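You operate a simulated robot arm through the tools that you are given. There is no shell and no other tool. Be economical: measure what you need, move in short steps, check, and stop when the job is done.

Carry out the task below with a simulated robot arm. There is one attempt and no reset: what you move stays moved.

TASK
Set the small red die under the lens, light the lamp and turn the size knob to Small.
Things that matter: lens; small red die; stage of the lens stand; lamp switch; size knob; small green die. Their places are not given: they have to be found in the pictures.

Only the result counts: the job must be done as asked and must still hold three seconds after the hand-in. Knocking over, shifting, dropping, spilling or breaking anything else fails it.

THE ROBOT
A 7-joint arm with a two-finger parallel gripper, fixed in place. Base frame: the origin is at the foot of the arm, x ahead of it, y to its left, z up; the work surface is at about z = 0.86. Readings come in m, rad, newtons and seconds.
With the tool pointing down near the work surface it reaches from about 0.3 to 0.7 m from the base axis. Its first joint turns from -1.152 to 1.152 rad. Payload 1.57 kg.
Tool frame: the origin (TCP) lies between the finger pads and is the grasp point; the fingertips stand 0.03 m ahead of it; z points along the fingers, y is the line along which they close. Largest opening 0.11 m; finger width 0.024, thickness 0.012; the body of the gripper, 0.048 by 0.112 m, starts 0.078 m behind the TCP.
Orientation is that of the tool frame in the base frame, as a unit quaternion [w, x, y, z]. With the fingers straight down and closing along the base's y, the tool's x points along the base's -x, its y along +y and its z along -z.

THE INTERFACE
- The arm moves only by the tool move_arm. Its arguments are lists of equal length, an entry for each row: "angular": the turn, a rotation vector about the base's x, y, z in degrees, a list of three; "slide": the shift along the base's x, y, z in m, a list of three; "grip": the gripper command, from -1 (shut) to 1 (fully open), values between in proportion. In form: {"angular": [[ax, ay, az], ...], "slide": [[tx, ty, tz], ...], "grip": [grip, ...]}. A call has 1 to 8 rows; each row is the pose to reach, as a shift and turn from the pose commanded when the call began. Each row takes 0.2 s and may step no farther than 0.05 m and 0.15 rad from the row before; otherwise, or with a gripper value out of range, the whole call is refused. Where a pose cannot be reached the arm comes as near as it can. A force on the tool above 50 N (or 10 N above the force at the start of the call, whichever is more), or a blocked arm, ends the call early, and 0.2 s more pass. Each finger travels about 0.108 m/s and halts on what it meets, pressing with about 20 N; the grip force reading is that of the motor and also rises with nothing between the fingers. The clock runs only during rows and for 0.2 s after the last one: add rows that repeat a pose to give the fingers time. It gives the time, the measured TCP pose, the force on the tool (base axes), the opening and the grip force at its end, in the units of the frame above (readings bear some noise).
- Cameras (640 x 400 px; columns grow to the right, rows downward): "scene" is fixed at [0.1602, -0.3856, 1.4139]; the picture's right is [0.82, -0.58, 0.00], its down [-0.27, -0.38, -0.88] and it looks along [0.51, 0.72, -0.47] (base axes); focal length 272 px, centre (320, 200). "wrist" rides on the gripper at [-0.036, 0, -0.08] in the tool frame; the picture's right is [0.00, -1.00, 0.00], its down [0.97, 0.00, -0.24] and it looks along [0.24, 0.00, 0.97] (tool axes); focal length 218 px, centre (320, 200).
- capture(camera): a new picture of that camera. No time passes.
- locate(camera, pixels): for up to 12 pixels [column, row] of the newest picture of that camera ("zoom" is the newest enlarged one), the place [x, y, z] in the base frame of the surface seen there, good to about 0.002 m. No time passes.
- close_up(camera, box): a new picture of the part [left, top, right, bottom] of that camera's present view, enlarged. No time passes.
- job_done(): hands the job in; it is judged then, once.

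Keep the steps short. Do not move on a guess: measure, check each grasp and each placing, and mend mistakes. In all there are 80 turns and 54 pictures (those below and enlarged ones count). Leave the gripper open and the arm clear of the work at the hand-in unless told otherwise, and finish with a single line.

The tools are called after "Emit:" by a JSON object that holds its "name" and its "arguments". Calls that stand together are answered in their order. move_arm: Moves the arm, as the interface text tells. Its arguments: {"type":"object","properties":{"angular":{"type":"array"},"slide":{"type":"array"},"grip":{"type":"array"}},"required":["angular","slide","grip"]} The other tools are called the same way: capture (camera) takes a picture; locate (camera, pixels) gives the place of the surface under pixels of a picture; close_up (camera, box) takes an enlarged picture of a part of a camera's view; job_done () hands the job in.

At the start:

```text
t: 0.0
eef_pos: [0.3526, 0.057, 1.3226]
tool_rot: [0.0, 0.0, 1.0, 0.0]
contact_force: [-0.2, 0.1, -0.1]
finger_gap: 0.1099
finger_force: 0.1
```

scene: 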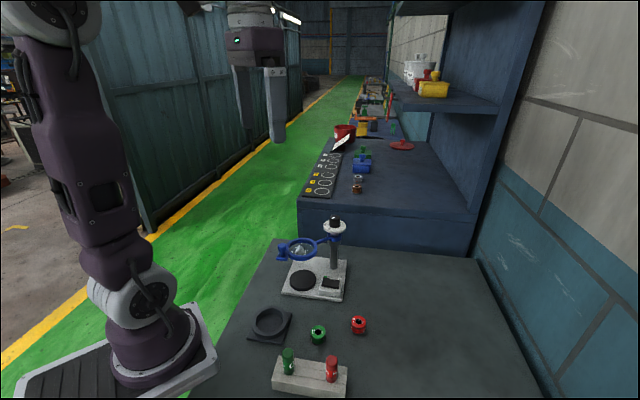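
wrist: 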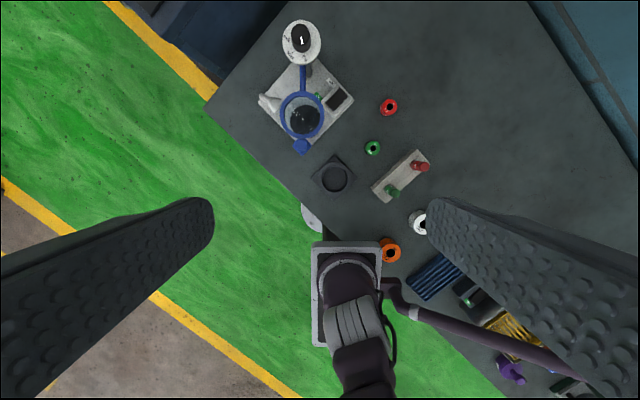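

I see a lens stand with blue ring lens near scene (310,260), and red/green objects below it. I'll enlarge both views to identify the parts.

Emit:
{"name": "close_up", "arguments": {"camera": "scene", "box": [240, 205, 400, 305]}}

Emit:
{"name": "close_up", "arguments": {"camera": "scene", "box": [230, 300, 390, 400]}}

Emit:
{"name": "close_up", "arguments": {"camera": "wrist", "box": [240, 10, 448, 140]}}

```text
4.00 times, centred on (320, 255) of scene
```

zoom: 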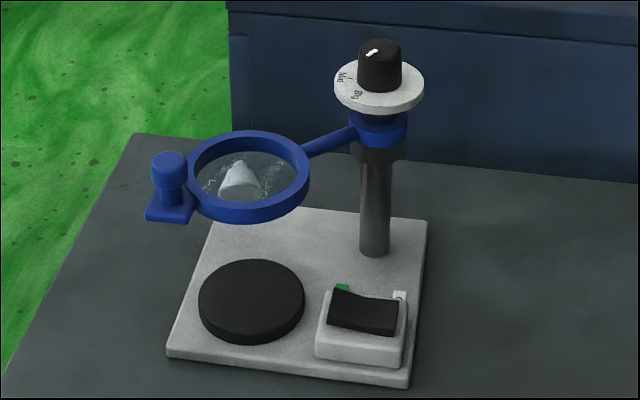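

```text
4.00 times, centred on (310, 350) of scene
```

zoom: 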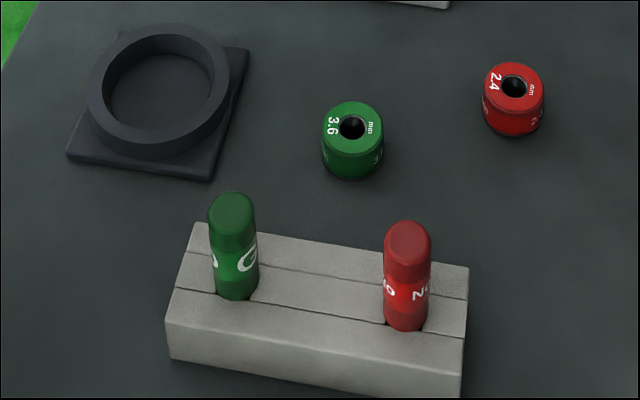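

```text
3.08 times, centred on (344, 75) of wrist
```

zoom: 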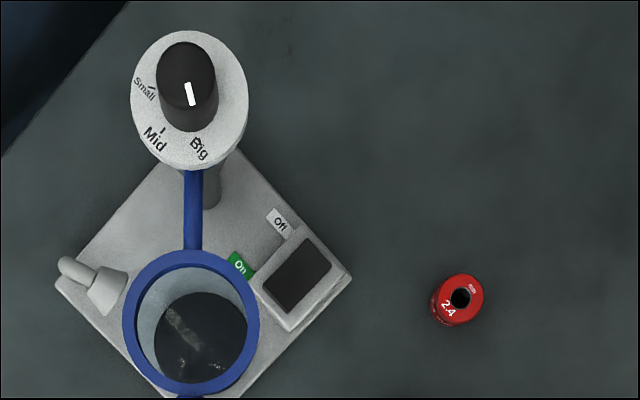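

The small red die is the 2.4 mm bush at wrist zoom (457,300). The knob is at the top of the post, and the rocker has On on the left and Off above. Next I'll measure these points in the newest zoom.

Emit:
{"name": "locate", "arguments": {"camera": "zoom", "pixels": [[186, 62], [187, 86], [193, 104], [162, 131], [197, 140], [151, 90], [135, 100], [246, 90], [190, 166], [190, 34], [280, 221], [237, 264]]}}

Emit:
{"name": "locate", "arguments": {"camera": "zoom", "pixels": [[302, 240], [330, 267], [267, 287], [296, 312], [299, 275], [257, 285], [310, 235], [460, 298], [445, 290], [475, 290], [460, 280], [450, 312]]}}

Emit:
{"name": "locate", "arguments": {"camera": "zoom", "pixels": [[205, 300], [205, 340], [205, 375], [160, 340], [240, 340], [190, 255], [130, 320], [252, 320], [194, 215], [349, 278], [58, 283], [74, 268]]}}

Emit:
{"name": "capture", "arguments": {"camera": "scene"}}

```text
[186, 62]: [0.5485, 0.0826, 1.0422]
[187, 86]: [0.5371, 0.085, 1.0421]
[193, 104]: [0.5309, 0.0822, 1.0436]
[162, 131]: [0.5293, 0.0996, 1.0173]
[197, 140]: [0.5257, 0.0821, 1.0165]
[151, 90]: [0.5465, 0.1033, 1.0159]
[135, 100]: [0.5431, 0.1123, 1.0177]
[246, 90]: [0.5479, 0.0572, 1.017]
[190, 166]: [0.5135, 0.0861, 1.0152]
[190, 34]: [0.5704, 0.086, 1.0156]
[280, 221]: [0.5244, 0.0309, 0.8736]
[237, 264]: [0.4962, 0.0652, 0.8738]
```

```text
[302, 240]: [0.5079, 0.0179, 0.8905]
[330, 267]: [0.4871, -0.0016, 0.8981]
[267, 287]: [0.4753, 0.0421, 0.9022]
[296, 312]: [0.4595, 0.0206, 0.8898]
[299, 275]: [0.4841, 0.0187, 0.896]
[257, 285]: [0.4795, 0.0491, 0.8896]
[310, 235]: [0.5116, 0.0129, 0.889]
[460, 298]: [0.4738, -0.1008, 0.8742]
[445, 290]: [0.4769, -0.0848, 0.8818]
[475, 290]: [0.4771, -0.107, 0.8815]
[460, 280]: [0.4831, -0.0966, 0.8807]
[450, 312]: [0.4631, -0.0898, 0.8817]
```

```text
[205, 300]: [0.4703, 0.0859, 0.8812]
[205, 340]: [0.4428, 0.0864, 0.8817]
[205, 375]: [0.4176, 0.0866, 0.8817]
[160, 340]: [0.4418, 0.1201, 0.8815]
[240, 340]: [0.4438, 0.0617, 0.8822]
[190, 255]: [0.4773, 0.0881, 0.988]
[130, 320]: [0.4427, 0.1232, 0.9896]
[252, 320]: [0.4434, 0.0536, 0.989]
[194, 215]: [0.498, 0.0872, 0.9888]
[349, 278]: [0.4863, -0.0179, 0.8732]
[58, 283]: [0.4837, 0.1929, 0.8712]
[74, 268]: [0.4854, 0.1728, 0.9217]
```

```text
48 pictures are left
```

scene: 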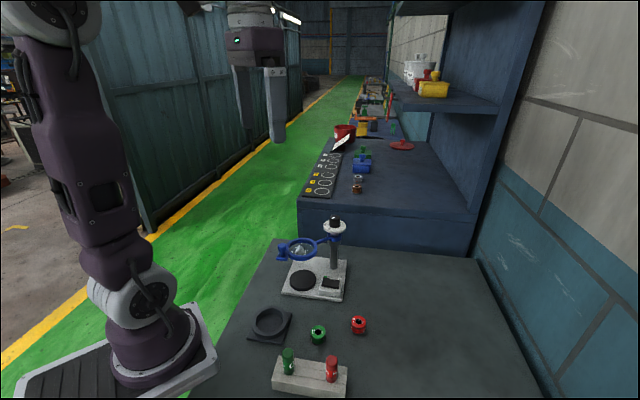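

The dial centre is about (0.542, 0.086) and the pointer is on Big. Small is about 120° clockwise seen from above. The lens hangs at z 0.99 over the black stage disc. I'll look closer at the switch, the lens handle and the die from the scene camera.

Emit:
{"name": "close_up", "arguments": {"camera": "scene", "box": [310, 265, 358, 295]}}

Emit:
{"name": "locate", "arguments": {"camera": "scene", "pixels": [[303, 281], [291, 281], [315, 281], [303, 273], [303, 289], [358, 322], [318, 331], [283, 248], [281, 257], [333, 262], [270, 321], [332, 360]]}}

```text
13.33 times, centred on (334, 280) of scene
```

zoom: 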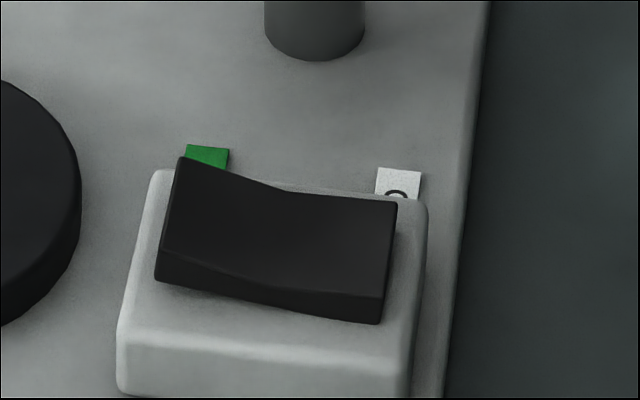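

```text
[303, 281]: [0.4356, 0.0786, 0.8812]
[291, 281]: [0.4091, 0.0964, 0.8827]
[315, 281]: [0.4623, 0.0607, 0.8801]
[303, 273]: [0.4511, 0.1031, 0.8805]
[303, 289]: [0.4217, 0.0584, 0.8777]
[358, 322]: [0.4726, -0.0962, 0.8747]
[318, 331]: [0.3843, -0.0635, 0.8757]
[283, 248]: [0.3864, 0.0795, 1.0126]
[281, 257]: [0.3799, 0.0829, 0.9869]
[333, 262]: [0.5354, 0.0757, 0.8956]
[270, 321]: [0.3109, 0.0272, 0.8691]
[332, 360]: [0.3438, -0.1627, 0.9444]
```

The rocker's On end (left, near green) is raised, so it has to be pressed down. I'll measure the rocker's points.

Emit:
{"name": "locate", "arguments": {"camera": "zoom", "pixels": [[185, 170], [165, 245], [190, 215], [210, 220], [280, 240], [350, 260], [385, 210], [370, 290], [60, 200], [270, 215], [410, 380], [130, 385]]}}

Emit:
{"name": "close_up", "arguments": {"camera": "scene", "box": [264, 210, 360, 270]}}

```text
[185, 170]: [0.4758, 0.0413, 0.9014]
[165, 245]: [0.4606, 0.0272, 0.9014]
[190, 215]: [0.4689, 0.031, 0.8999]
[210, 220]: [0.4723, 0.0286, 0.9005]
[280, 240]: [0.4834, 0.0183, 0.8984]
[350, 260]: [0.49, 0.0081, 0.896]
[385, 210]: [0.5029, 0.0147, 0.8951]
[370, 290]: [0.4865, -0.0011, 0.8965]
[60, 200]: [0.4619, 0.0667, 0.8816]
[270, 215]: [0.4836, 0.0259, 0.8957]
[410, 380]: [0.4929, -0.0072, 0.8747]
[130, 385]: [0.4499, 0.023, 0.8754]
```

```text
6.67 times, centred on (312, 240) of scene
```

zoom: 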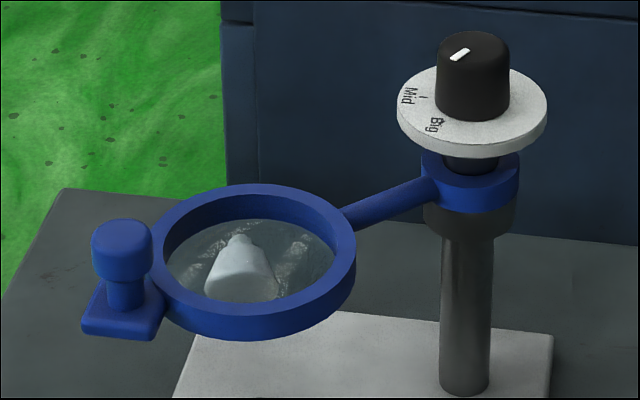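

The lens has a swing handle around (0.384, 0.083, 1.01). I'll start with the knob: rise over it, yaw +60° so I have room for a −120° turn, and look at the dial.

Emit:
{"name": "move_arm", "arguments": {"angular": [[0, 0, 8.4], [0, 0, 16.8], [0, 0, 25.2], [0, 0, 33.6], [0, 0, 42], [0, 0, 50.4], [0, 0, 58.8], [0, 0, 60]], "slide": [[0.03, 0.005, -0.015], [0.06, 0.01, -0.03], [0.09, 0.015, -0.05], [0.12, 0.02, -0.07], [0.15, 0.025, -0.09], [0.175, 0.028, -0.11], [0.19, 0.029, -0.13], [0.19, 0.029, -0.13]], "grip": [0.5, 0, -0.2, -0.2, -0.2, -0.2, -0.2, -0.2]}}

Emit:
{"name": "capture", "arguments": {"camera": "wrist"}}

```text
t: 1.8
eef_pos: [0.5432, 0.0858, 1.1919]
tool_rot: [0.0, -0.501, 0.865, 0.0]
contact_force: [0.3, 0.4, 1.0]
finger_gap: 0.0439
finger_force: 0.1
```

```text
45 pictures are left
```

wrist: 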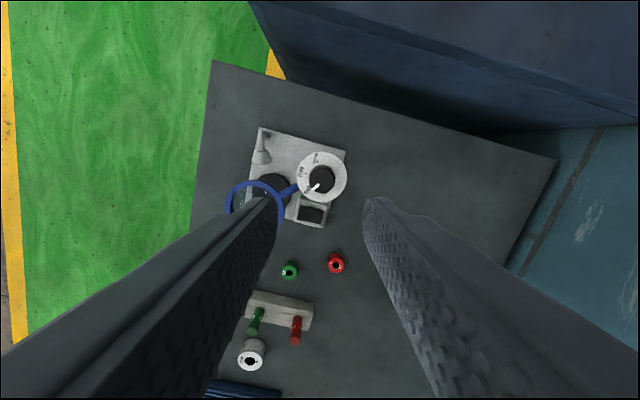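

Emit:
{"name": "close_up", "arguments": {"camera": "wrist", "box": [280, 145, 360, 195]}}

```text
8.00 times, centred on (320, 170) of wrist
```

zoom: 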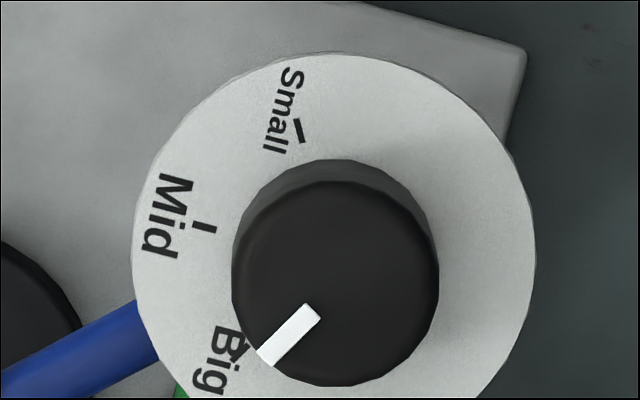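

The pointer sits on Big. I'll measure the tick marks and the dial rim precisely.

Emit:
{"name": "locate", "arguments": {"camera": "zoom", "pixels": [[299, 130], [204, 227], [237, 350], [133, 260], [535, 260], [333, 55], [312, 311], [265, 358], [240, 285], [430, 285], [335, 190], [335, 380]]}}

```text
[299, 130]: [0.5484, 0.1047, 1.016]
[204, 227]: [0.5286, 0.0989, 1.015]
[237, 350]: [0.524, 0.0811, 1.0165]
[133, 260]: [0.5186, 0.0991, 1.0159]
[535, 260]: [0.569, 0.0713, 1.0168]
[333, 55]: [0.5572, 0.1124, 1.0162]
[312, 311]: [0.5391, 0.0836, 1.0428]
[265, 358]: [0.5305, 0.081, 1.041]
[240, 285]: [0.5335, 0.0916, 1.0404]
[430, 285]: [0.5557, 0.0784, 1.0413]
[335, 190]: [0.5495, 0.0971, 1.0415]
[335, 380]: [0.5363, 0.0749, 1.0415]
```

Centre (0.5435, 0.0855), Big and pointer at ≈195°, Small at ≈75.5°, so the turn is −119.5°. I'll go down around the knob (top 1.042, dial 1.016) to TCP z 1.054, then close.

Emit:
{"name": "move_arm", "arguments": {"angular": [[0, 0, 0], [0, 0, 0], [0, 0, 0], [0, 0, 0], [0, 0, 0], [0, 0, 0], [0, 0, 0]], "slide": [[0.0005, 0, -0.04], [0.0005, 0, -0.08], [0.0005, 0, -0.11], [0.0005, 0, -0.138], [0.0005, 0, -0.138], [0.0005, 0, -0.138], [0.0005, 0, -0.138]], "grip": [-0.2, -0.2, -0.2, -0.2, -0.4, -0.7, -0.7]}}

Emit:
{"name": "capture", "arguments": {"camera": "wrist"}}

```text
t: 3.4
eef_pos: [0.5452, 0.0852, 1.0535]
tool_rot: [0.001, -0.499, 0.866, 0.0]
contact_force: [14.8, -6.5, -9.7]
finger_gap: 0.0286
finger_force: 38.0
```

```text
43 pictures are left
```

wrist: 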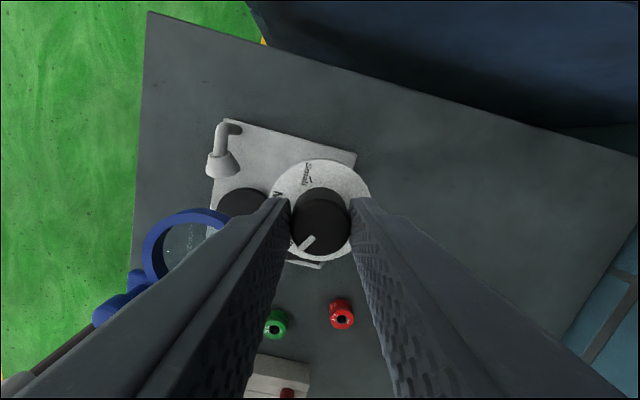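

Gripped (gap 0.0286) but with a ~16 N sideways load, so I'm slightly off centre. I'll shift about 2 mm along (0.866, −0.5) to relax it.

Emit:
{"name": "move_arm", "arguments": {"angular": [[0, 0, 0], [0, 0, 0]], "slide": [[0.0018, -0.001, 0], [0.0018, -0.001, 0]], "grip": [-0.7, -0.7]}}

```text
t: 4.0
eef_pos: [0.545, 0.0854, 1.0535]
tool_rot: [-0.001, -0.499, 0.866, 0.002]
contact_force: [4.0, 2.3, -7.7]
finger_gap: 0.0288
finger_force: 38.8
```

The load is down to ~5 N. Turning the knob clockwise (seen from above), first half.

Emit:
{"name": "move_arm", "arguments": {"angular": [[0, 0, -8], [0, 0, -16], [0, 0, -24], [0, 0, -32], [0, 0, -40], [0, 0, -48], [0, 0, -56], [0, 0, -60]], "slide": [[0, 0, 0], [0, 0, 0], [0, 0, 0], [0, 0, 0], [0, 0, 0], [0, 0, 0], [0, 0, 0], [0, 0, 0]], "grip": [-0.7, -0.7, -0.7, -0.7, -0.7, -0.7, -0.7, -0.7]}}

Emit:
{"name": "capture", "arguments": {"camera": "wrist"}}

```text
t: 5.8
eef_pos: [0.5447, 0.0848, 1.0525]
tool_rot: [-0.001, 0.001, 1.0, 0.0]
contact_force: [-15.9, 8.1, -5.8]
finger_gap: 0.0285
finger_force: 38.2
```

```text
42 pictures are left
```

wrist: 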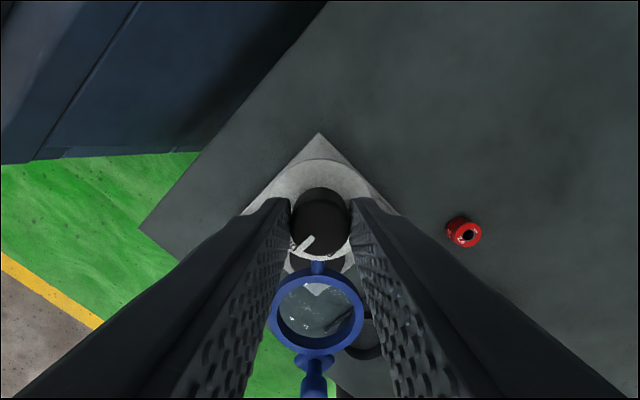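

The knob turns with the fingers. I'll continue the second half with a small shift to ease the side load.

Emit:
{"name": "move_arm", "arguments": {"angular": [[0, 0, -8], [0, 0, -16], [0, 0, -24], [0, 0, -32], [0, 0, -40], [0, 0, -48], [0, 0, -56], [0, 0, -60]], "slide": [[-0.0008, 0.0004, 0], [-0.0008, 0.0004, 0], [-0.0008, 0.0004, 0], [-0.0008, 0.0004, 0], [-0.0008, 0.0004, 0], [-0.0008, 0.0004, 0], [-0.0008, 0.0004, 0], [-0.0008, 0.0004, 0]], "grip": [-0.7, -0.7, -0.7, -0.7, -0.7, -0.7, -0.7, -0.7]}}

Emit:
{"name": "close_up", "arguments": {"camera": "wrist", "box": [240, 130, 400, 230]}}

```text
t: 7.6
eef_pos: [0.5439, 0.0842, 1.054]
tool_rot: [0.001, 0.502, 0.865, -0.001]
contact_force: [-0.1, -4.8, -19.0]
finger_gap: 0.0285
finger_force: 38.6
```

```text
4.00 times, centred on (320, 180) of wrist
```

zoom: 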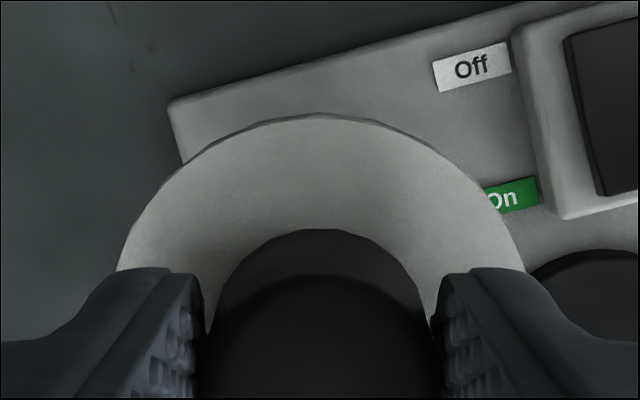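

Turn done. I'll open to the earlier width, lift and check the pointer.

Emit:
{"name": "move_arm", "arguments": {"angular": [[0, 0, 0], [0, 0, 0], [0, 0, 0], [0, 0, 0], [0, 0, 0], [0, 0, 0]], "slide": [[0, 0, 0], [0, 0, 0], [0, 0, 0.03], [0, 0, 0.07], [0, 0, 0.11], [0, 0, 0.146]], "grip": [-0.3, -0.2, -0.2, -0.2, -0.2, -0.2]}}

Emit:
{"name": "capture", "arguments": {"camera": "wrist"}}

Emit:
{"name": "close_up", "arguments": {"camera": "wrist", "box": [280, 145, 360, 195]}}

Emit:
{"name": "close_up", "arguments": {"camera": "scene", "box": [240, 205, 400, 305]}}

```text
t: 9.0
eef_pos: [0.5448, 0.0856, 1.1992]
tool_rot: [0.0, 0.5, 0.866, 0.0]
contact_force: [0.6, -0.4, 0.9]
finger_gap: 0.0439
finger_force: 0.1
```

```text
40 pictures are left
```

wrist: 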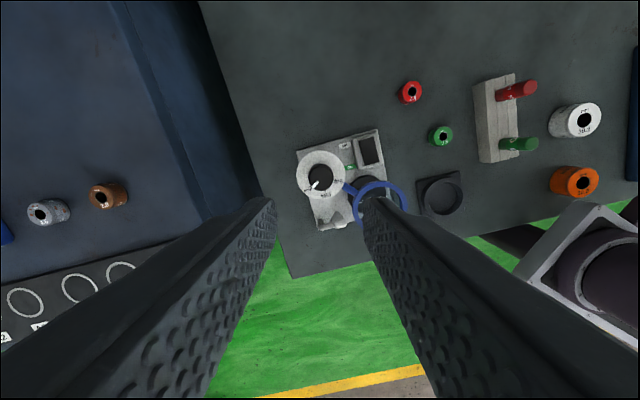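

```text
8.00 times, centred on (320, 170) of wrist
```

zoom: 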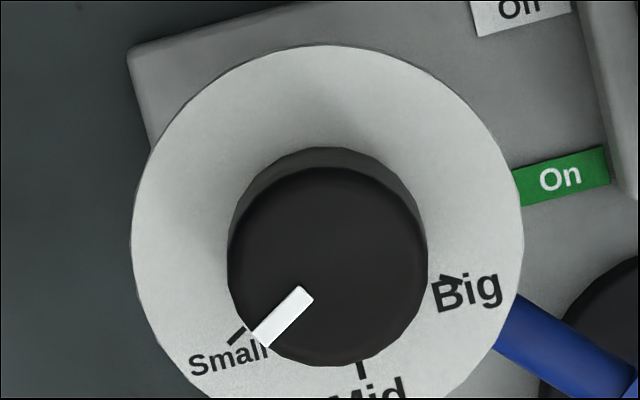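

```text
4.00 times, centred on (320, 255) of scene
```

zoom: 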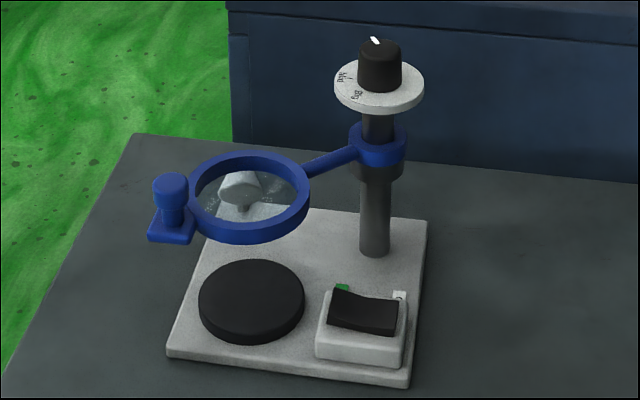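

The pointer is on Small, and the lens has dropped a little with the knob (it's geared to it). I'll re-measure the lens, the handle and the stage.

Emit:
{"name": "locate", "arguments": {"camera": "zoom", "pixels": [[170, 178], [170, 190], [152, 238], [170, 225], [248, 160], [248, 238], [305, 195], [192, 195], [248, 245], [376, 150], [252, 285], [188, 243]]}}

Emit:
{"name": "locate", "arguments": {"camera": "wrist", "pixels": [[411, 92], [411, 83], [411, 101], [402, 92], [420, 92], [378, 183], [406, 195], [355, 195], [378, 210], [370, 150], [386, 208], [401, 213]]}}

```text
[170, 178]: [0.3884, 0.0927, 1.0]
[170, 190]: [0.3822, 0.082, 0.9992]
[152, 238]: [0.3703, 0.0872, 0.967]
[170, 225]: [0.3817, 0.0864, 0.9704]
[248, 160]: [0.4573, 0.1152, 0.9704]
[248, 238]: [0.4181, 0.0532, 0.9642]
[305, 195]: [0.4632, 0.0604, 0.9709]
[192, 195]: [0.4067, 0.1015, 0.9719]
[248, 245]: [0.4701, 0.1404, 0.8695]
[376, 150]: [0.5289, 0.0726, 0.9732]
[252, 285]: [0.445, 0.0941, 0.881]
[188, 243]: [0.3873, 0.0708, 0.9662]
```

```text
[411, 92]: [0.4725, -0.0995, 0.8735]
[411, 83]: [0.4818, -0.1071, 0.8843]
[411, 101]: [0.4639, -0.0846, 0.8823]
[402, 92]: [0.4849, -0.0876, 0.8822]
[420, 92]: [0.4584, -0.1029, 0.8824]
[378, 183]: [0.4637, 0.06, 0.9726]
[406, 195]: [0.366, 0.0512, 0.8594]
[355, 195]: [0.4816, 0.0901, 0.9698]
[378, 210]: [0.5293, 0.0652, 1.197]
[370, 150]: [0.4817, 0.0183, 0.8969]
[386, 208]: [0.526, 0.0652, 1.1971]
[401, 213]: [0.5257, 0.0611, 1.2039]
```

The lens top is now at 0.970 and its handle peg is at about (0.386, 0.087), top 1.000. I'll swing the lens aside (toward +y) with the peg, so first I move above the peg and look.

Emit:
{"name": "move_arm", "arguments": {"angular": [[0, 0, 8.4], [0, 0, 16.8], [0, 0, 25.2], [0, 0, 33.6], [0, 0, 42], [0, 0, 50.4], [0, 0, 58.8], [0, 0, 60]], "slide": [[-0.03, 0, 0], [-0.06, 0, 0], [-0.09, 0, 0], [-0.12, 0, 0], [-0.15, 0, -0.02], [-0.159, 0.001, -0.05], [-0.159, 0.001, -0.09], [-0.159, 0.001, -0.1]], "grip": [0.1, 0.1, 0.1, 0.1, 0.1, 0.1, 0.1, 0.1]}}

Emit:
{"name": "capture", "arguments": {"camera": "wrist"}}

```text
t: 10.8
eef_pos: [0.3871, 0.0858, 1.0978]
tool_rot: [0.0, -0.001, 1.0, 0.0]
contact_force: [-1.3, 0.2, 0.4]
finger_gap: 0.0604
finger_force: 0.0
```

```text
37 pictures are left
```

wrist: 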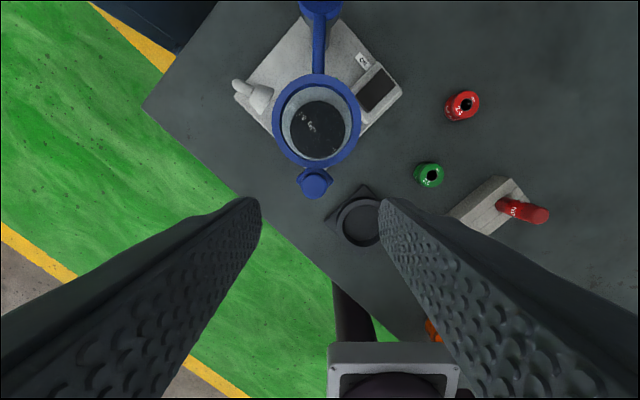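

Emit:
{"name": "locate", "arguments": {"camera": "wrist", "pixels": [[316, 181], [304, 181], [328, 181], [316, 172], [316, 191], [301, 195], [331, 197], [316, 82], [316, 166], [275, 120], [359, 120], [319, 60]]}}

```text
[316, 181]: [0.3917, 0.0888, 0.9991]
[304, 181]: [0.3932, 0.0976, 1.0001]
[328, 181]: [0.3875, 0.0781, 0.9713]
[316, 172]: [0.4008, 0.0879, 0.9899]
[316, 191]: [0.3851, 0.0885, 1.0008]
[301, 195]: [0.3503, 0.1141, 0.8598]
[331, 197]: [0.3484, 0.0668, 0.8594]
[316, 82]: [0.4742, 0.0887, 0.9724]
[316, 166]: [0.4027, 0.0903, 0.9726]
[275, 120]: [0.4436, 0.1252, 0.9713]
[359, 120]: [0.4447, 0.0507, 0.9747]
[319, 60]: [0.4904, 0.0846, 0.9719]
```

The peg is centred at (0.389, 0.088). I'll descend straddling it to TCP z 1.008 and narrow to a ~0.03 gap without squeezing.

Emit:
{"name": "move_arm", "arguments": {"angular": [[0, 0, 0], [0, 0, 0], [0, 0, 0], [0, 0, 0], [0, 0, 0]], "slide": [[0.002, 0.002, -0.03], [0.002, 0.002, -0.06], [0.002, 0.002, -0.09], [0.002, 0.002, -0.09], [0.002, 0.002, -0.09]], "grip": [0, -0.1, -0.1, -0.45, -0.45]}}

Emit:
{"name": "capture", "arguments": {"camera": "wrist"}}

```text
t: 12.0
eef_pos: [0.3866, 0.088, 1.0079]
tool_rot: [0.0, 0.0, 1.0, 0.0]
contact_force: [0.3, 0.0, -0.6]
finger_gap: 0.0302
finger_force: 0.0
```

```text
36 pictures are left
```

wrist: 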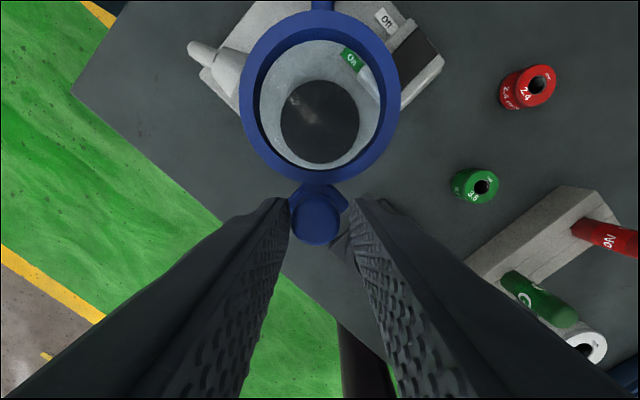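

The peg is between the fingers. Swinging along the arc about the post toward +y, first 32°.

Emit:
{"name": "move_arm", "arguments": {"angular": [[0, 0, -8], [0, 0, -16], [0, 0, -24], [0, 0, -32]], "slide": [[0.0015, 0.0217, 0], [0.006, 0.043, 0], [0.0135, 0.0635, 0], [0.0237, 0.0827, 0]], "grip": [-0.45, -0.45, -0.45, -0.45]}}

Emit:
{"name": "capture", "arguments": {"camera": "wrist"}}

Emit:
{"name": "capture", "arguments": {"camera": "scene"}}

```text
t: 13.0
eef_pos: [0.4117, 0.1741, 1.0104]
tool_rot: [0.0, 0.276, 0.961, 0.0]
contact_force: [-0.8, -0.9, -0.2]
finger_gap: 0.0303
finger_force: 0.0
```

```text
35 pictures are left
```

wrist: 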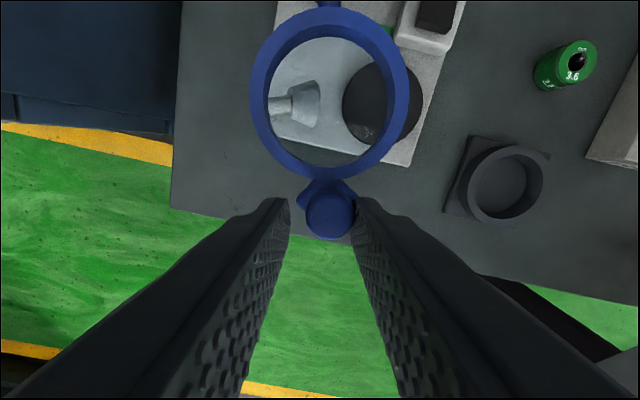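

```text
34 pictures are left
```

scene: 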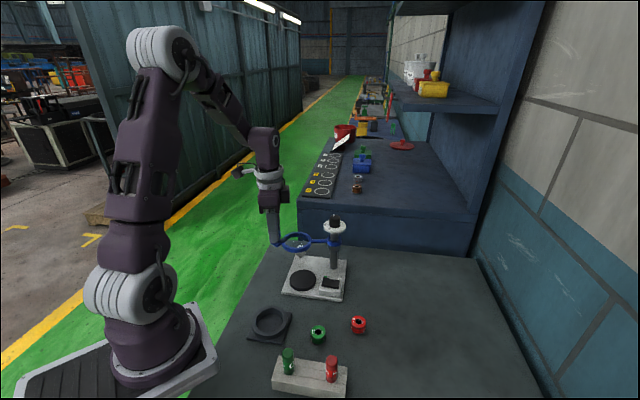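

It swings freely and the stand stays put. Continuing to 80°.

Emit:
{"name": "move_arm", "arguments": {"angular": [[0, 0, -8], [0, 0, -16], [0, 0, -24], [0, 0, -32], [0, 0, -40], [0, 0, -48]], "slide": [[0.0128, 0.0176, 0], [0.0279, 0.0332, 0], [0.0451, 0.0466, 0], [0.0639, 0.0575, 0], [0.0841, 0.0657, 0], [0.1052, 0.0709, 0]], "grip": [-0.45, -0.45, -0.45, -0.45, -0.45, -0.45]}}

Emit:
{"name": "capture", "arguments": {"camera": "wrist"}}

```text
t: 14.4
eef_pos: [0.5113, 0.2452, 1.0079]
tool_rot: [-0.004, 0.645, 0.765, -0.005]
contact_force: [-40.0, -11.1, -2.7]
finger_gap: 0.0918
finger_force: 20.1
```

```text
33 pictures are left
```

wrist: 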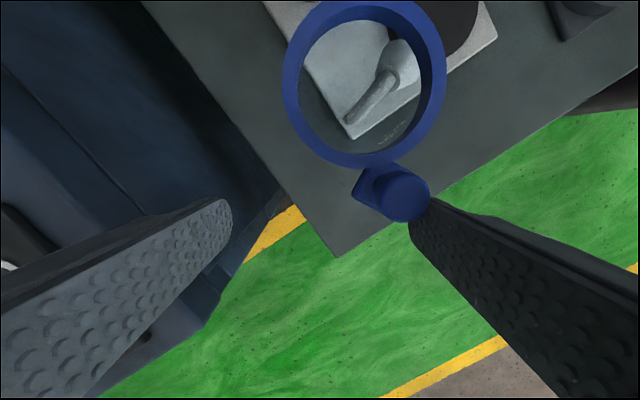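

The lens hit its stop, pushing the fingers open with 40 N. I'll back off along the arc right away.

Emit:
{"name": "move_arm", "arguments": {"angular": [[0, 0, 4], [0, 0, 8]], "slide": [[-0.011, -0.003, 0], [-0.0211, -0.0052, 0]], "grip": [-0.2, 0]}}

Emit:
{"name": "capture", "arguments": {"camera": "wrist"}}

Emit:
{"name": "capture", "arguments": {"camera": "scene"}}

```text
t: 15.0
eef_pos: [0.4957, 0.2366, 1.0096]
tool_rot: [0.001, 0.588, 0.809, 0.002]
contact_force: [-11.8, -0.8, 2.3]
finger_gap: 0.0651
finger_force: 5.4
```

```text
32 pictures are left
```

wrist: 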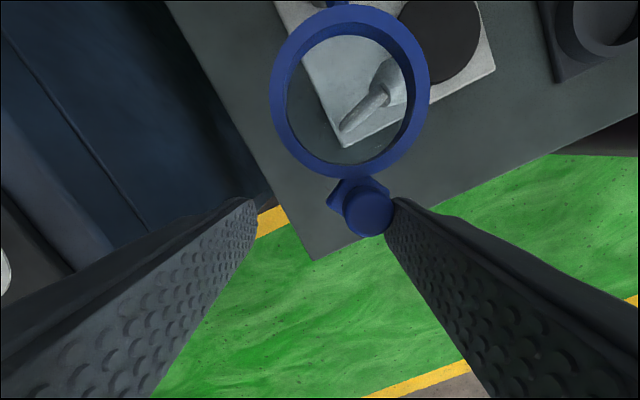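

```text
31 pictures are left
```

scene: 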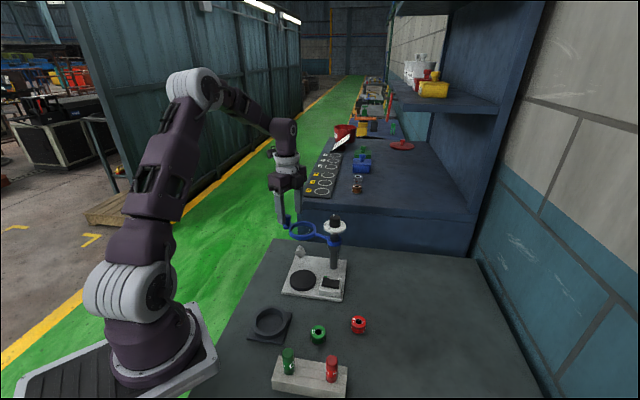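

The stand looks unmoved and the lens is clear of the stage. I'll back off a bit more, centring on the peg, then lift straight up.

Emit:
{"name": "move_arm", "arguments": {"angular": [[0, 0, 0], [0, 0, 0], [0, 0, 0], [0, 0, 0], [0, 0, 0], [0, 0, 0]], "slide": [[-0.006, -0.006, 0], [-0.008, -0.008, 0], [-0.008, -0.008, 0.03], [-0.008, -0.008, 0.07], [-0.008, -0.008, 0.11], [-0.008, -0.008, 0.15]], "grip": [0.1, 0.1, 0.1, 0.1, 0.1, 0.1]}}

Emit:
{"name": "close_up", "arguments": {"camera": "scene", "box": [240, 205, 400, 305]}}

```text
t: 16.4
eef_pos: [0.4898, 0.2283, 1.1608]
tool_rot: [0.0, 0.587, 0.809, 0.001]
contact_force: [-0.3, 0.2, -0.1]
finger_gap: 0.0605
finger_force: 0.0
```

```text
4.00 times, centred on (320, 255) of scene
```

zoom: 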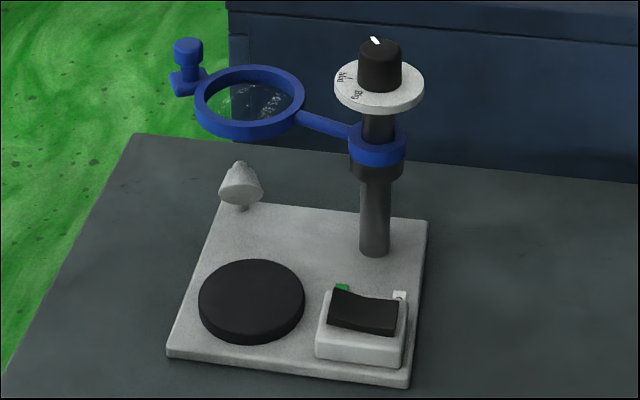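

The stand's corners are exactly where they were. I'll measure the bare stage and the lens's new place.

Emit:
{"name": "locate", "arguments": {"camera": "zoom", "pixels": [[200, 295], [303, 295], [252, 262], [252, 322], [252, 293], [188, 42], [188, 55], [250, 70], [250, 128], [302, 100], [240, 170], [240, 195]]}}

```text
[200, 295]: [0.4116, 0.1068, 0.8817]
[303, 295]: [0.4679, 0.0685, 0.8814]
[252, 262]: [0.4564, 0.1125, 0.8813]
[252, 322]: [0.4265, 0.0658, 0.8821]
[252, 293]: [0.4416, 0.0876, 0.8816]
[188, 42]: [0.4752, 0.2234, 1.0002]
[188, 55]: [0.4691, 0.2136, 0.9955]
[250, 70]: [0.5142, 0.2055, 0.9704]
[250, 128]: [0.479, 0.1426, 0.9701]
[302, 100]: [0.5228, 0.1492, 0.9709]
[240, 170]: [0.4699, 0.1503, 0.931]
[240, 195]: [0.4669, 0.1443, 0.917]
```

Stage centre is (0.440, 0.088, 0.8817). Next is the switch: I travel at height with fingers closing, over the On end at about (0.471, 0.031).

Emit:
{"name": "move_arm", "arguments": {"angular": [[0, 0, 8.4], [0, 0, 16.8], [0, 0, 25.2], [0, 0, 33.6], [0, 0, 42], [0, 0, 50.4], [0, 0, 58.8], [0, 0, 67.2]], "slide": [[-0.002, -0.025, 0], [-0.004, -0.05, 0], [-0.006, -0.075, 0], [-0.009, -0.1, 0], [-0.012, -0.125, 0], [-0.015, -0.15, 0], [-0.018, -0.18, 0], [-0.0188, -0.1973, 0]], "grip": [-0.2, -0.5, -1, -1, -1, -1, -1, -1]}}

Emit:
{"name": "move_arm", "arguments": {"angular": [[0, 0, 4.8], [0, 0, 4.8], [0, 0, 4.8], [0, 0, 4.8]], "slide": [[0, 0, -0.05], [0, 0, -0.1], [0, 0, -0.15], [0, 0, -0.19]], "grip": [-1, -1, -1, -1]}}

Emit:
{"name": "capture", "arguments": {"camera": "wrist"}}

Emit:
{"name": "close_up", "arguments": {"camera": "scene", "box": [280, 235, 376, 295]}}

```text
t: 18.2
eef_pos: [0.4704, 0.03, 1.1609]
tool_rot: [-0.001, 0.041, 0.999, 0.0]
contact_force: [-1.0, -0.4, -0.1]
finger_gap: 0.0
finger_force: 19.5
```

```text
t: 19.2
eef_pos: [0.4665, 0.0312, 0.9717]
tool_rot: [0.001, 0.0, 1.0, 0.0]
contact_force: [-0.4, -0.1, -0.6]
finger_gap: 0.0
finger_force: 19.9
```

```text
29 pictures are left
```

wrist: 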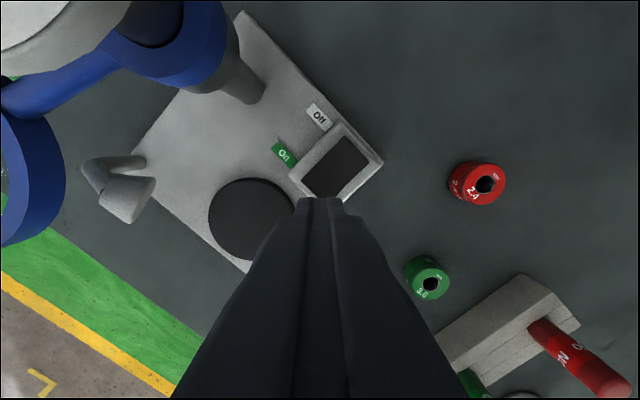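

```text
6.67 times, centred on (328, 265) of scene
```

zoom: 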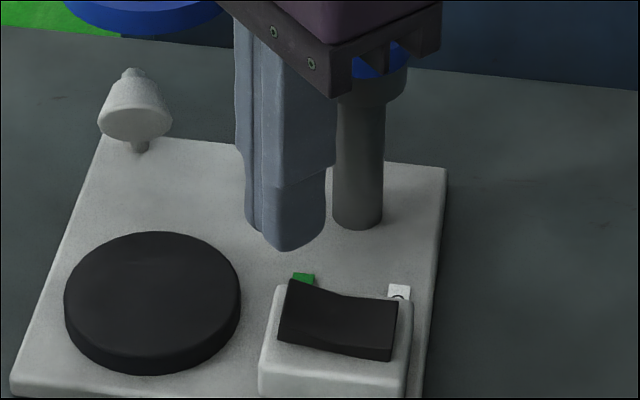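

Fingertips are over the On end at z ≈0.942. I'll descend with a small +x correction and press slowly.

Emit:
{"name": "move_arm", "arguments": {"angular": [[0, 0, 0], [0, 0, 0], [0, 0, 0], [0, 0, 0]], "slide": [[0.003, -0.001, -0.03], [0.003, -0.001, -0.038], [0.003, -0.001, -0.042], [0.003, -0.001, -0.046]], "grip": [-1, -1, -1, -1]}}

Emit:
{"name": "close_up", "arguments": {"camera": "scene", "box": [280, 235, 376, 295]}}

```text
t: 20.1
eef_pos: [0.4721, 0.029, 0.9289]
tool_rot: [0.002, -0.001, 1.0, 0.0]
contact_force: [-8.9, 1.2, 23.1]
finger_gap: 0.0
finger_force: 20.6
stopped in row 4: the force on the tool passed its limit (the readings are from after the stop); the commanded pose is now the measured one
```

```text
6.67 times, centred on (328, 265) of scene
```

zoom: 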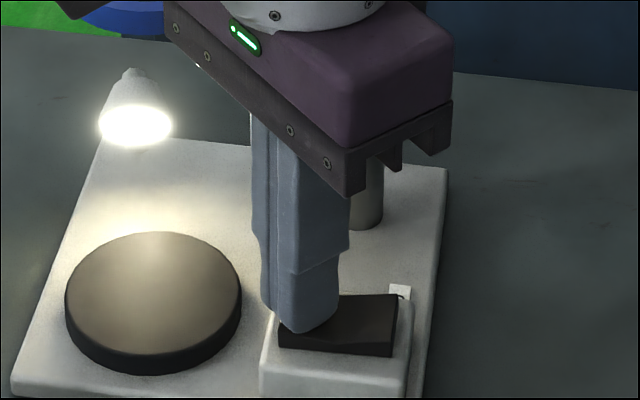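

The lamp is lit. I'll lift off, open and move above the red die at about (0.472, −0.096).

Emit:
{"name": "move_arm", "arguments": {"angular": [[0, 0, 0], [0, 0, 0], [0, 0, 0], [0, 0, 0], [0, 0, 0], [0, 0, 0], [0, 0, 0]], "slide": [[0, 0, 0.03], [0, 0, 0.07], [0, -0.03, 0.08], [0, -0.07, 0.08], [0, -0.11, 0.08], [0, -0.125, 0.08], [0, -0.125, 0.08]], "grip": [-1, -1, -1, -0.6, -0.2, 0, 0]}}

Emit:
{"name": "capture", "arguments": {"camera": "wrist"}}

Emit:
{"name": "close_up", "arguments": {"camera": "scene", "box": [240, 205, 400, 305]}}

```text
t: 21.8
eef_pos: [0.4736, -0.0983, 1.0097]
tool_rot: [0.0, 0.0, 1.0, -0.001]
contact_force: [-0.8, 0.7, 0.4]
finger_gap: 0.055
finger_force: 0.0
```

```text
26 pictures are left
```

wrist: 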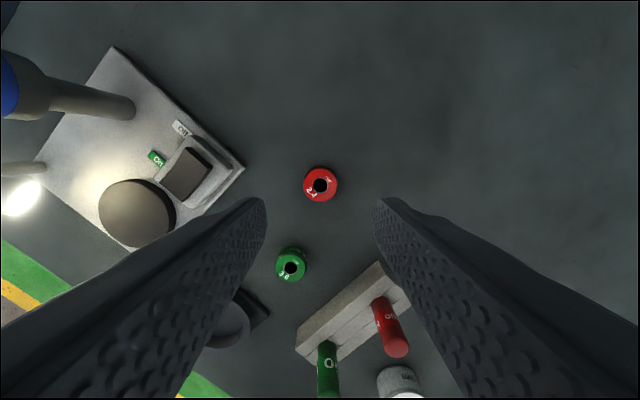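

```text
4.00 times, centred on (320, 255) of scene
```

zoom: 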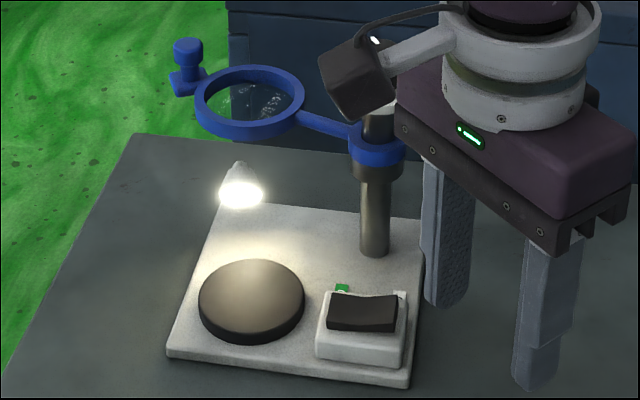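

Lamp stays lit. I'll measure the die in this view and check how far the wrist camera body sticks out.

Emit:
{"name": "locate", "arguments": {"camera": "wrist", "pixels": [[305, 184], [335, 184], [320, 170], [320, 199], [309, 176], [332, 176], [309, 194], [331, 194]]}}

Emit:
{"name": "locate", "arguments": {"camera": "zoom", "pixels": [[323, 60], [340, 80], [360, 112], [360, 60], [388, 90]]}}

Emit:
{"name": "close_up", "arguments": {"camera": "wrist", "box": [288, 164, 352, 204]}}

```text
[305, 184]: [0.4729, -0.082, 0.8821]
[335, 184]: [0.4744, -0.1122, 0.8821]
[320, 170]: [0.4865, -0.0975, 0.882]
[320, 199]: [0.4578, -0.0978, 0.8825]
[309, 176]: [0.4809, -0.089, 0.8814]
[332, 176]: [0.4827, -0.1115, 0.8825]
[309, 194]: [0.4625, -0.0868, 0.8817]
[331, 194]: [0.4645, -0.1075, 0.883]
```

```text
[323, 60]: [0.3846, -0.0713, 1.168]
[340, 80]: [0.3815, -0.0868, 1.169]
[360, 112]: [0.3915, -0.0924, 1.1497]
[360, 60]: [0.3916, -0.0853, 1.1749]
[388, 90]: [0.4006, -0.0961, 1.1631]
```

```text
10.00 times, centred on (320, 184) of wrist
```

zoom: 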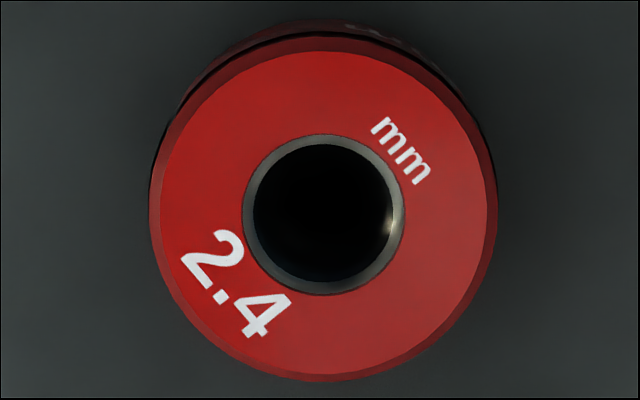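

The die is centred at (0.4725, −0.097), about 0.03 wide, top at 0.882. I'll descend with tips to about 0.865 and close.

Emit:
{"name": "move_arm", "arguments": {"angular": [[0, 0, 0], [0, 0, 0], [0, 0, 0], [0, 0, 0], [0, 0, 0], [0, 0, 0], [0, 0, 0]], "slide": [[-0.001, 0.001, -0.04], [-0.001, 0.001, -0.08], [-0.001, 0.001, -0.105], [-0.001, 0.001, -0.1145], [-0.001, 0.001, -0.1145], [-0.001, 0.001, -0.1145], [-0.001, 0.001, -0.1145]], "grip": [0, 0, 0, 0, -0.4, -0.8, -0.8]}}

Emit:
{"name": "capture", "arguments": {"camera": "wrist"}}

```text
t: 23.4
eef_pos: [0.4711, -0.095, 0.8939]
tool_rot: [0.001, -0.001, 1.0, 0.0]
contact_force: [0.0, 0.7, 0.2]
finger_gap: 0.0329
finger_force: 19.6
```

```text
23 pictures are left
```

wrist: 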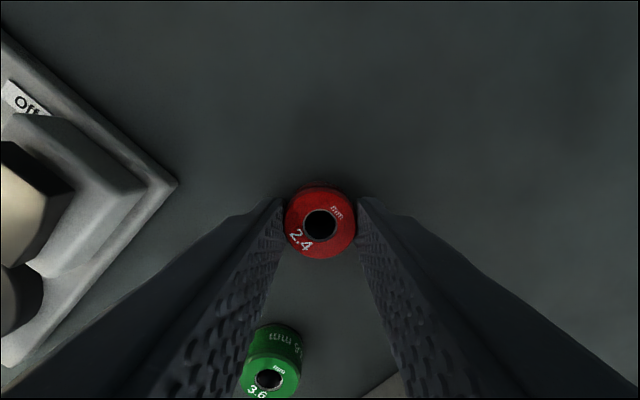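

Die gripped (gap 0.033). Lifting and carrying it over the stage.

Emit:
{"name": "move_arm", "arguments": {"angular": [[0, 0, 0], [0, 0, 0], [0, 0, 0], [0, 0, 0], [0, 0, 0], [0, 0, 0], [0, 0, 0], [0, 0, 0]], "slide": [[0, 0, 0.03], [0, 0, 0.07], [-0.005, 0.03, 0.1], [-0.012, 0.07, 0.1], [-0.02, 0.11, 0.1], [-0.028, 0.15, 0.1], [-0.032, 0.183, 0.1], [-0.032, 0.183, 0.1]], "grip": [-0.8, -0.8, -0.8, -0.8, -0.8, -0.8, -0.8, -0.8]}}

Emit:
{"name": "capture", "arguments": {"camera": "wrist"}}

Emit:
{"name": "capture", "arguments": {"camera": "scene"}}

```text
t: 25.1
eef_pos: [0.4405, 0.0921, 0.994]
tool_rot: [0.001, 0.0, 1.0, 0.0]
contact_force: [-0.1, -0.9, -1.2]
finger_gap: 0.0328
finger_force: 19.5
```

```text
22 pictures are left
```

wrist: 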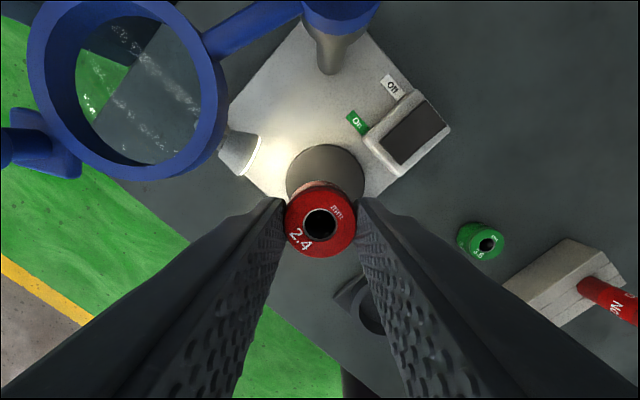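

```text
21 pictures are left
```

scene: 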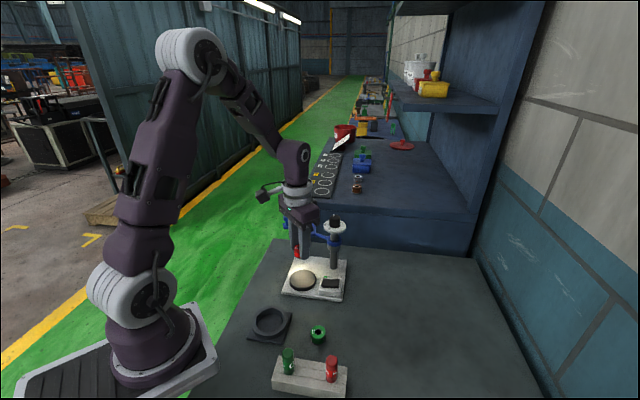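

Emit:
{"name": "locate", "arguments": {"camera": "wrist", "pixels": [[290, 222], [352, 222], [320, 193], [320, 254], [306, 210], [336, 240]]}}

```text
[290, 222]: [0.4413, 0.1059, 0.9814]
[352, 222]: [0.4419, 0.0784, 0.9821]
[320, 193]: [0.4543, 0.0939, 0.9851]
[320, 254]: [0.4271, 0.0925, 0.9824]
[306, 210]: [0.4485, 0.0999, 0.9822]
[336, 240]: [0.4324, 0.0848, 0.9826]
```

Die centre is at (0.441, 0.092), bottom ≈0.960. I'll correct by 4 mm in y and lower 0.077 toward the stage.

Emit:
{"name": "move_arm", "arguments": {"angular": [[0, 0, 0], [0, 0, 0], [0, 0, 0], [0, 0, 0], [0, 0, 0]], "slide": [[-0.001, -0.004, -0.02], [-0.001, -0.004, -0.05], [-0.001, -0.004, -0.068], [-0.001, -0.004, -0.077], [-0.001, -0.004, -0.077]], "grip": [-0.8, -0.8, -0.8, -0.8, -0.8]}}

Emit:
{"name": "close_up", "arguments": {"camera": "scene", "box": [272, 250, 336, 290]}}

```text
t: 26.4
eef_pos: [0.4391, 0.0862, 0.9185]
tool_rot: [0.0, -0.001, 1.0, 0.0]
contact_force: [0.1, -0.9, -1.5]
finger_gap: 0.033
finger_force: 20.4
```

```text
10.00 times, centred on (304, 270) of scene
```

zoom: 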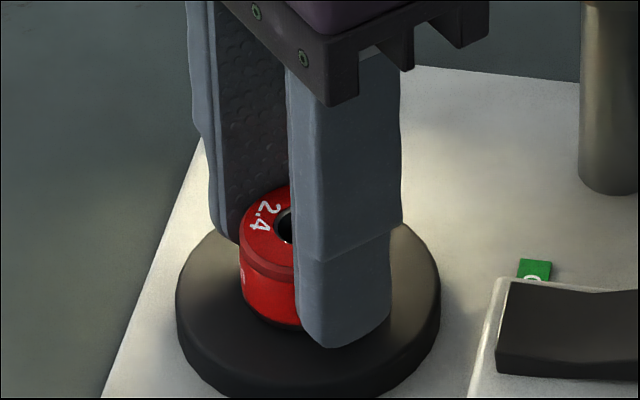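

The die is a few mm above the disc. I'll lower in 1 mm steps until a slight force shows.

Emit:
{"name": "move_arm", "arguments": {"angular": [[0, 0, 0], [0, 0, 0], [0, 0, 0]], "slide": [[0, 0, -0.001], [0, 0, -0.002], [0, 0, -0.002]], "grip": [-0.8, -0.8, -0.8]}}

```text
t: 27.1
eef_pos: [0.4376, 0.0867, 0.9156]
tool_rot: [0.001, -0.001, 1.0, 0.0]
contact_force: [-1.0, -0.4, 1.5]
finger_gap: 0.033
finger_force: 20.0
```

Emit:
{"name": "move_arm", "arguments": {"angular": [[0, 0, 0], [0, 0, 0]], "slide": [[0, 0, -0.001], [0, 0, -0.001]], "grip": [-0.8, -0.8]}}

```text
t: 27.8
eef_pos: [0.4381, 0.0869, 0.9139]
tool_rot: [0.002, 0.0, 1.0, -0.001]
contact_force: [-2.4, 0.5, 12.6]
finger_gap: 0.0328
finger_force: 20.0
```

Contact (12.6 N up). I'll open slowly to ~0.055 and lift straight up.

Emit:
{"name": "move_arm", "arguments": {"angular": [[0, 0, 0], [0, 0, 0], [0, 0, 0], [0, 0, 0], [0, 0, 0], [0, 0, 0], [0, 0, 0]], "slide": [[0, 0, 0.001], [0, 0, 0.001], [0, 0, 0.02], [0, 0, 0.06], [0, 0, 0.1], [0, 0, 0.15], [0, 0, 0.2]], "grip": [-0.3, 0, 0, 0, 0, 0, 0]}}

Emit:
{"name": "capture", "arguments": {"camera": "wrist"}}

Emit:
{"name": "close_up", "arguments": {"camera": "scene", "box": [240, 205, 400, 305]}}

```text
t: 29.4
eef_pos: [0.439, 0.0847, 1.1183]
tool_rot: [0.001, 0.0, 1.0, 0.001]
contact_force: [0.2, 0.0, -0.1]
finger_gap: 0.0549
finger_force: 0.1
```

```text
19 pictures are left
```

wrist: 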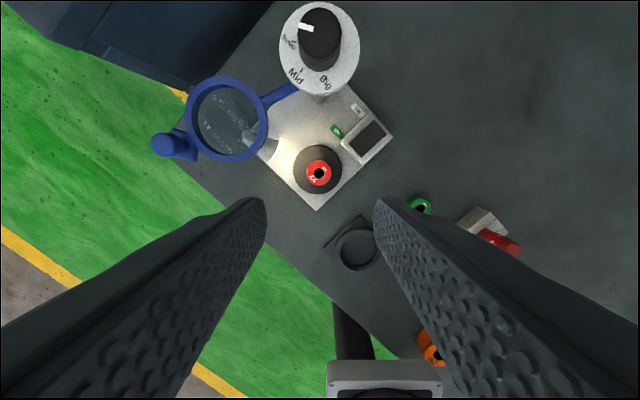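

```text
4.00 times, centred on (320, 255) of scene
```

zoom: 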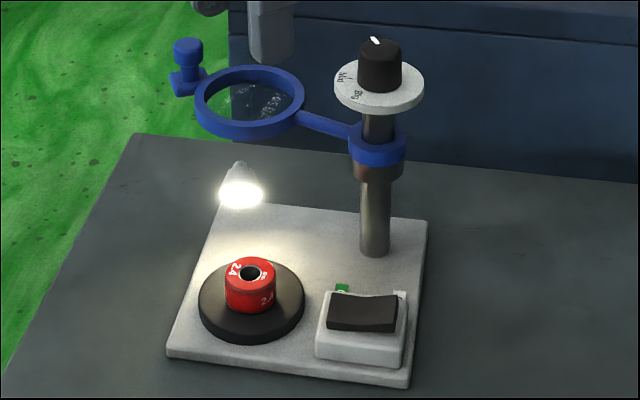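

The die stands centred on the disc. Next is swinging the lens back, so I measure the die, the peg and the lens.

Emit:
{"name": "locate", "arguments": {"camera": "wrist", "pixels": [[306, 173], [331, 173], [318, 161], [318, 186], [162, 144], [153, 146], [171, 146], [187, 115], [268, 115], [227, 78], [227, 160]]}}

Emit:
{"name": "locate", "arguments": {"camera": "zoom", "pixels": [[174, 46], [202, 46], [188, 40], [188, 60], [186, 95], [250, 263]]}}

```text
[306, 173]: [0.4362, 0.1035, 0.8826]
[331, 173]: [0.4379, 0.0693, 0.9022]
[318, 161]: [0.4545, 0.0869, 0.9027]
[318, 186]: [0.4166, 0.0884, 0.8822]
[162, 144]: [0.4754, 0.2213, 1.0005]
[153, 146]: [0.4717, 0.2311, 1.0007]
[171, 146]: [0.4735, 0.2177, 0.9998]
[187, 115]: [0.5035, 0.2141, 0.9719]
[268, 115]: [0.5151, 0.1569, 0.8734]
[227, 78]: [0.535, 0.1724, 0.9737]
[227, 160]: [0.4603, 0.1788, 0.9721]
```

```text
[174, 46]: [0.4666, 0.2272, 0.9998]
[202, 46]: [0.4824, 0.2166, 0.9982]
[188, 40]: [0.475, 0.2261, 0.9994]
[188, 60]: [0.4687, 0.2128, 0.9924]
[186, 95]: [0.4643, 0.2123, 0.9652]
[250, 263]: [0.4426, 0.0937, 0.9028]
```

The peg is at (0.474, 0.222), a 62° swing from home. I'll move above it with yaw −62°.

Emit:
{"name": "move_arm", "arguments": {"angular": [[0, 0, -7.75], [0, 0, -15.5], [0, 0, -23.25], [0, 0, -31], [0, 0, -38.75], [0, 0, -46.5], [0, 0, -54.25], [0, 0, -62]], "slide": [[0.005, 0.02, 0], [0.01, 0.04, 0], [0.015, 0.06, 0], [0.02, 0.08, 0], [0.025, 0.1, 0], [0.03, 0.12, 0], [0.035, 0.136, 0], [0.035, 0.136, 0]], "grip": [0, 0, 0, 0, 0, 0, 0, 0]}}

Emit:
{"name": "capture", "arguments": {"camera": "wrist"}}

```text
t: 31.1
eef_pos: [0.4739, 0.2204, 1.1158]
tool_rot: [0.002, 0.515, 0.857, -0.001]
contact_force: [0.4, 0.0, 0.6]
finger_gap: 0.0549
finger_force: 0.0
```

```text
17 pictures are left
```

wrist: 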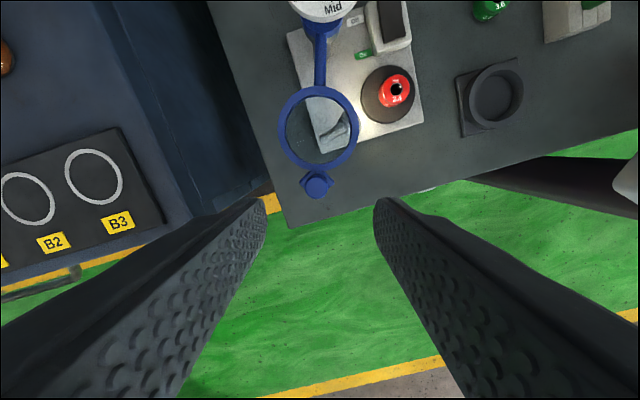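

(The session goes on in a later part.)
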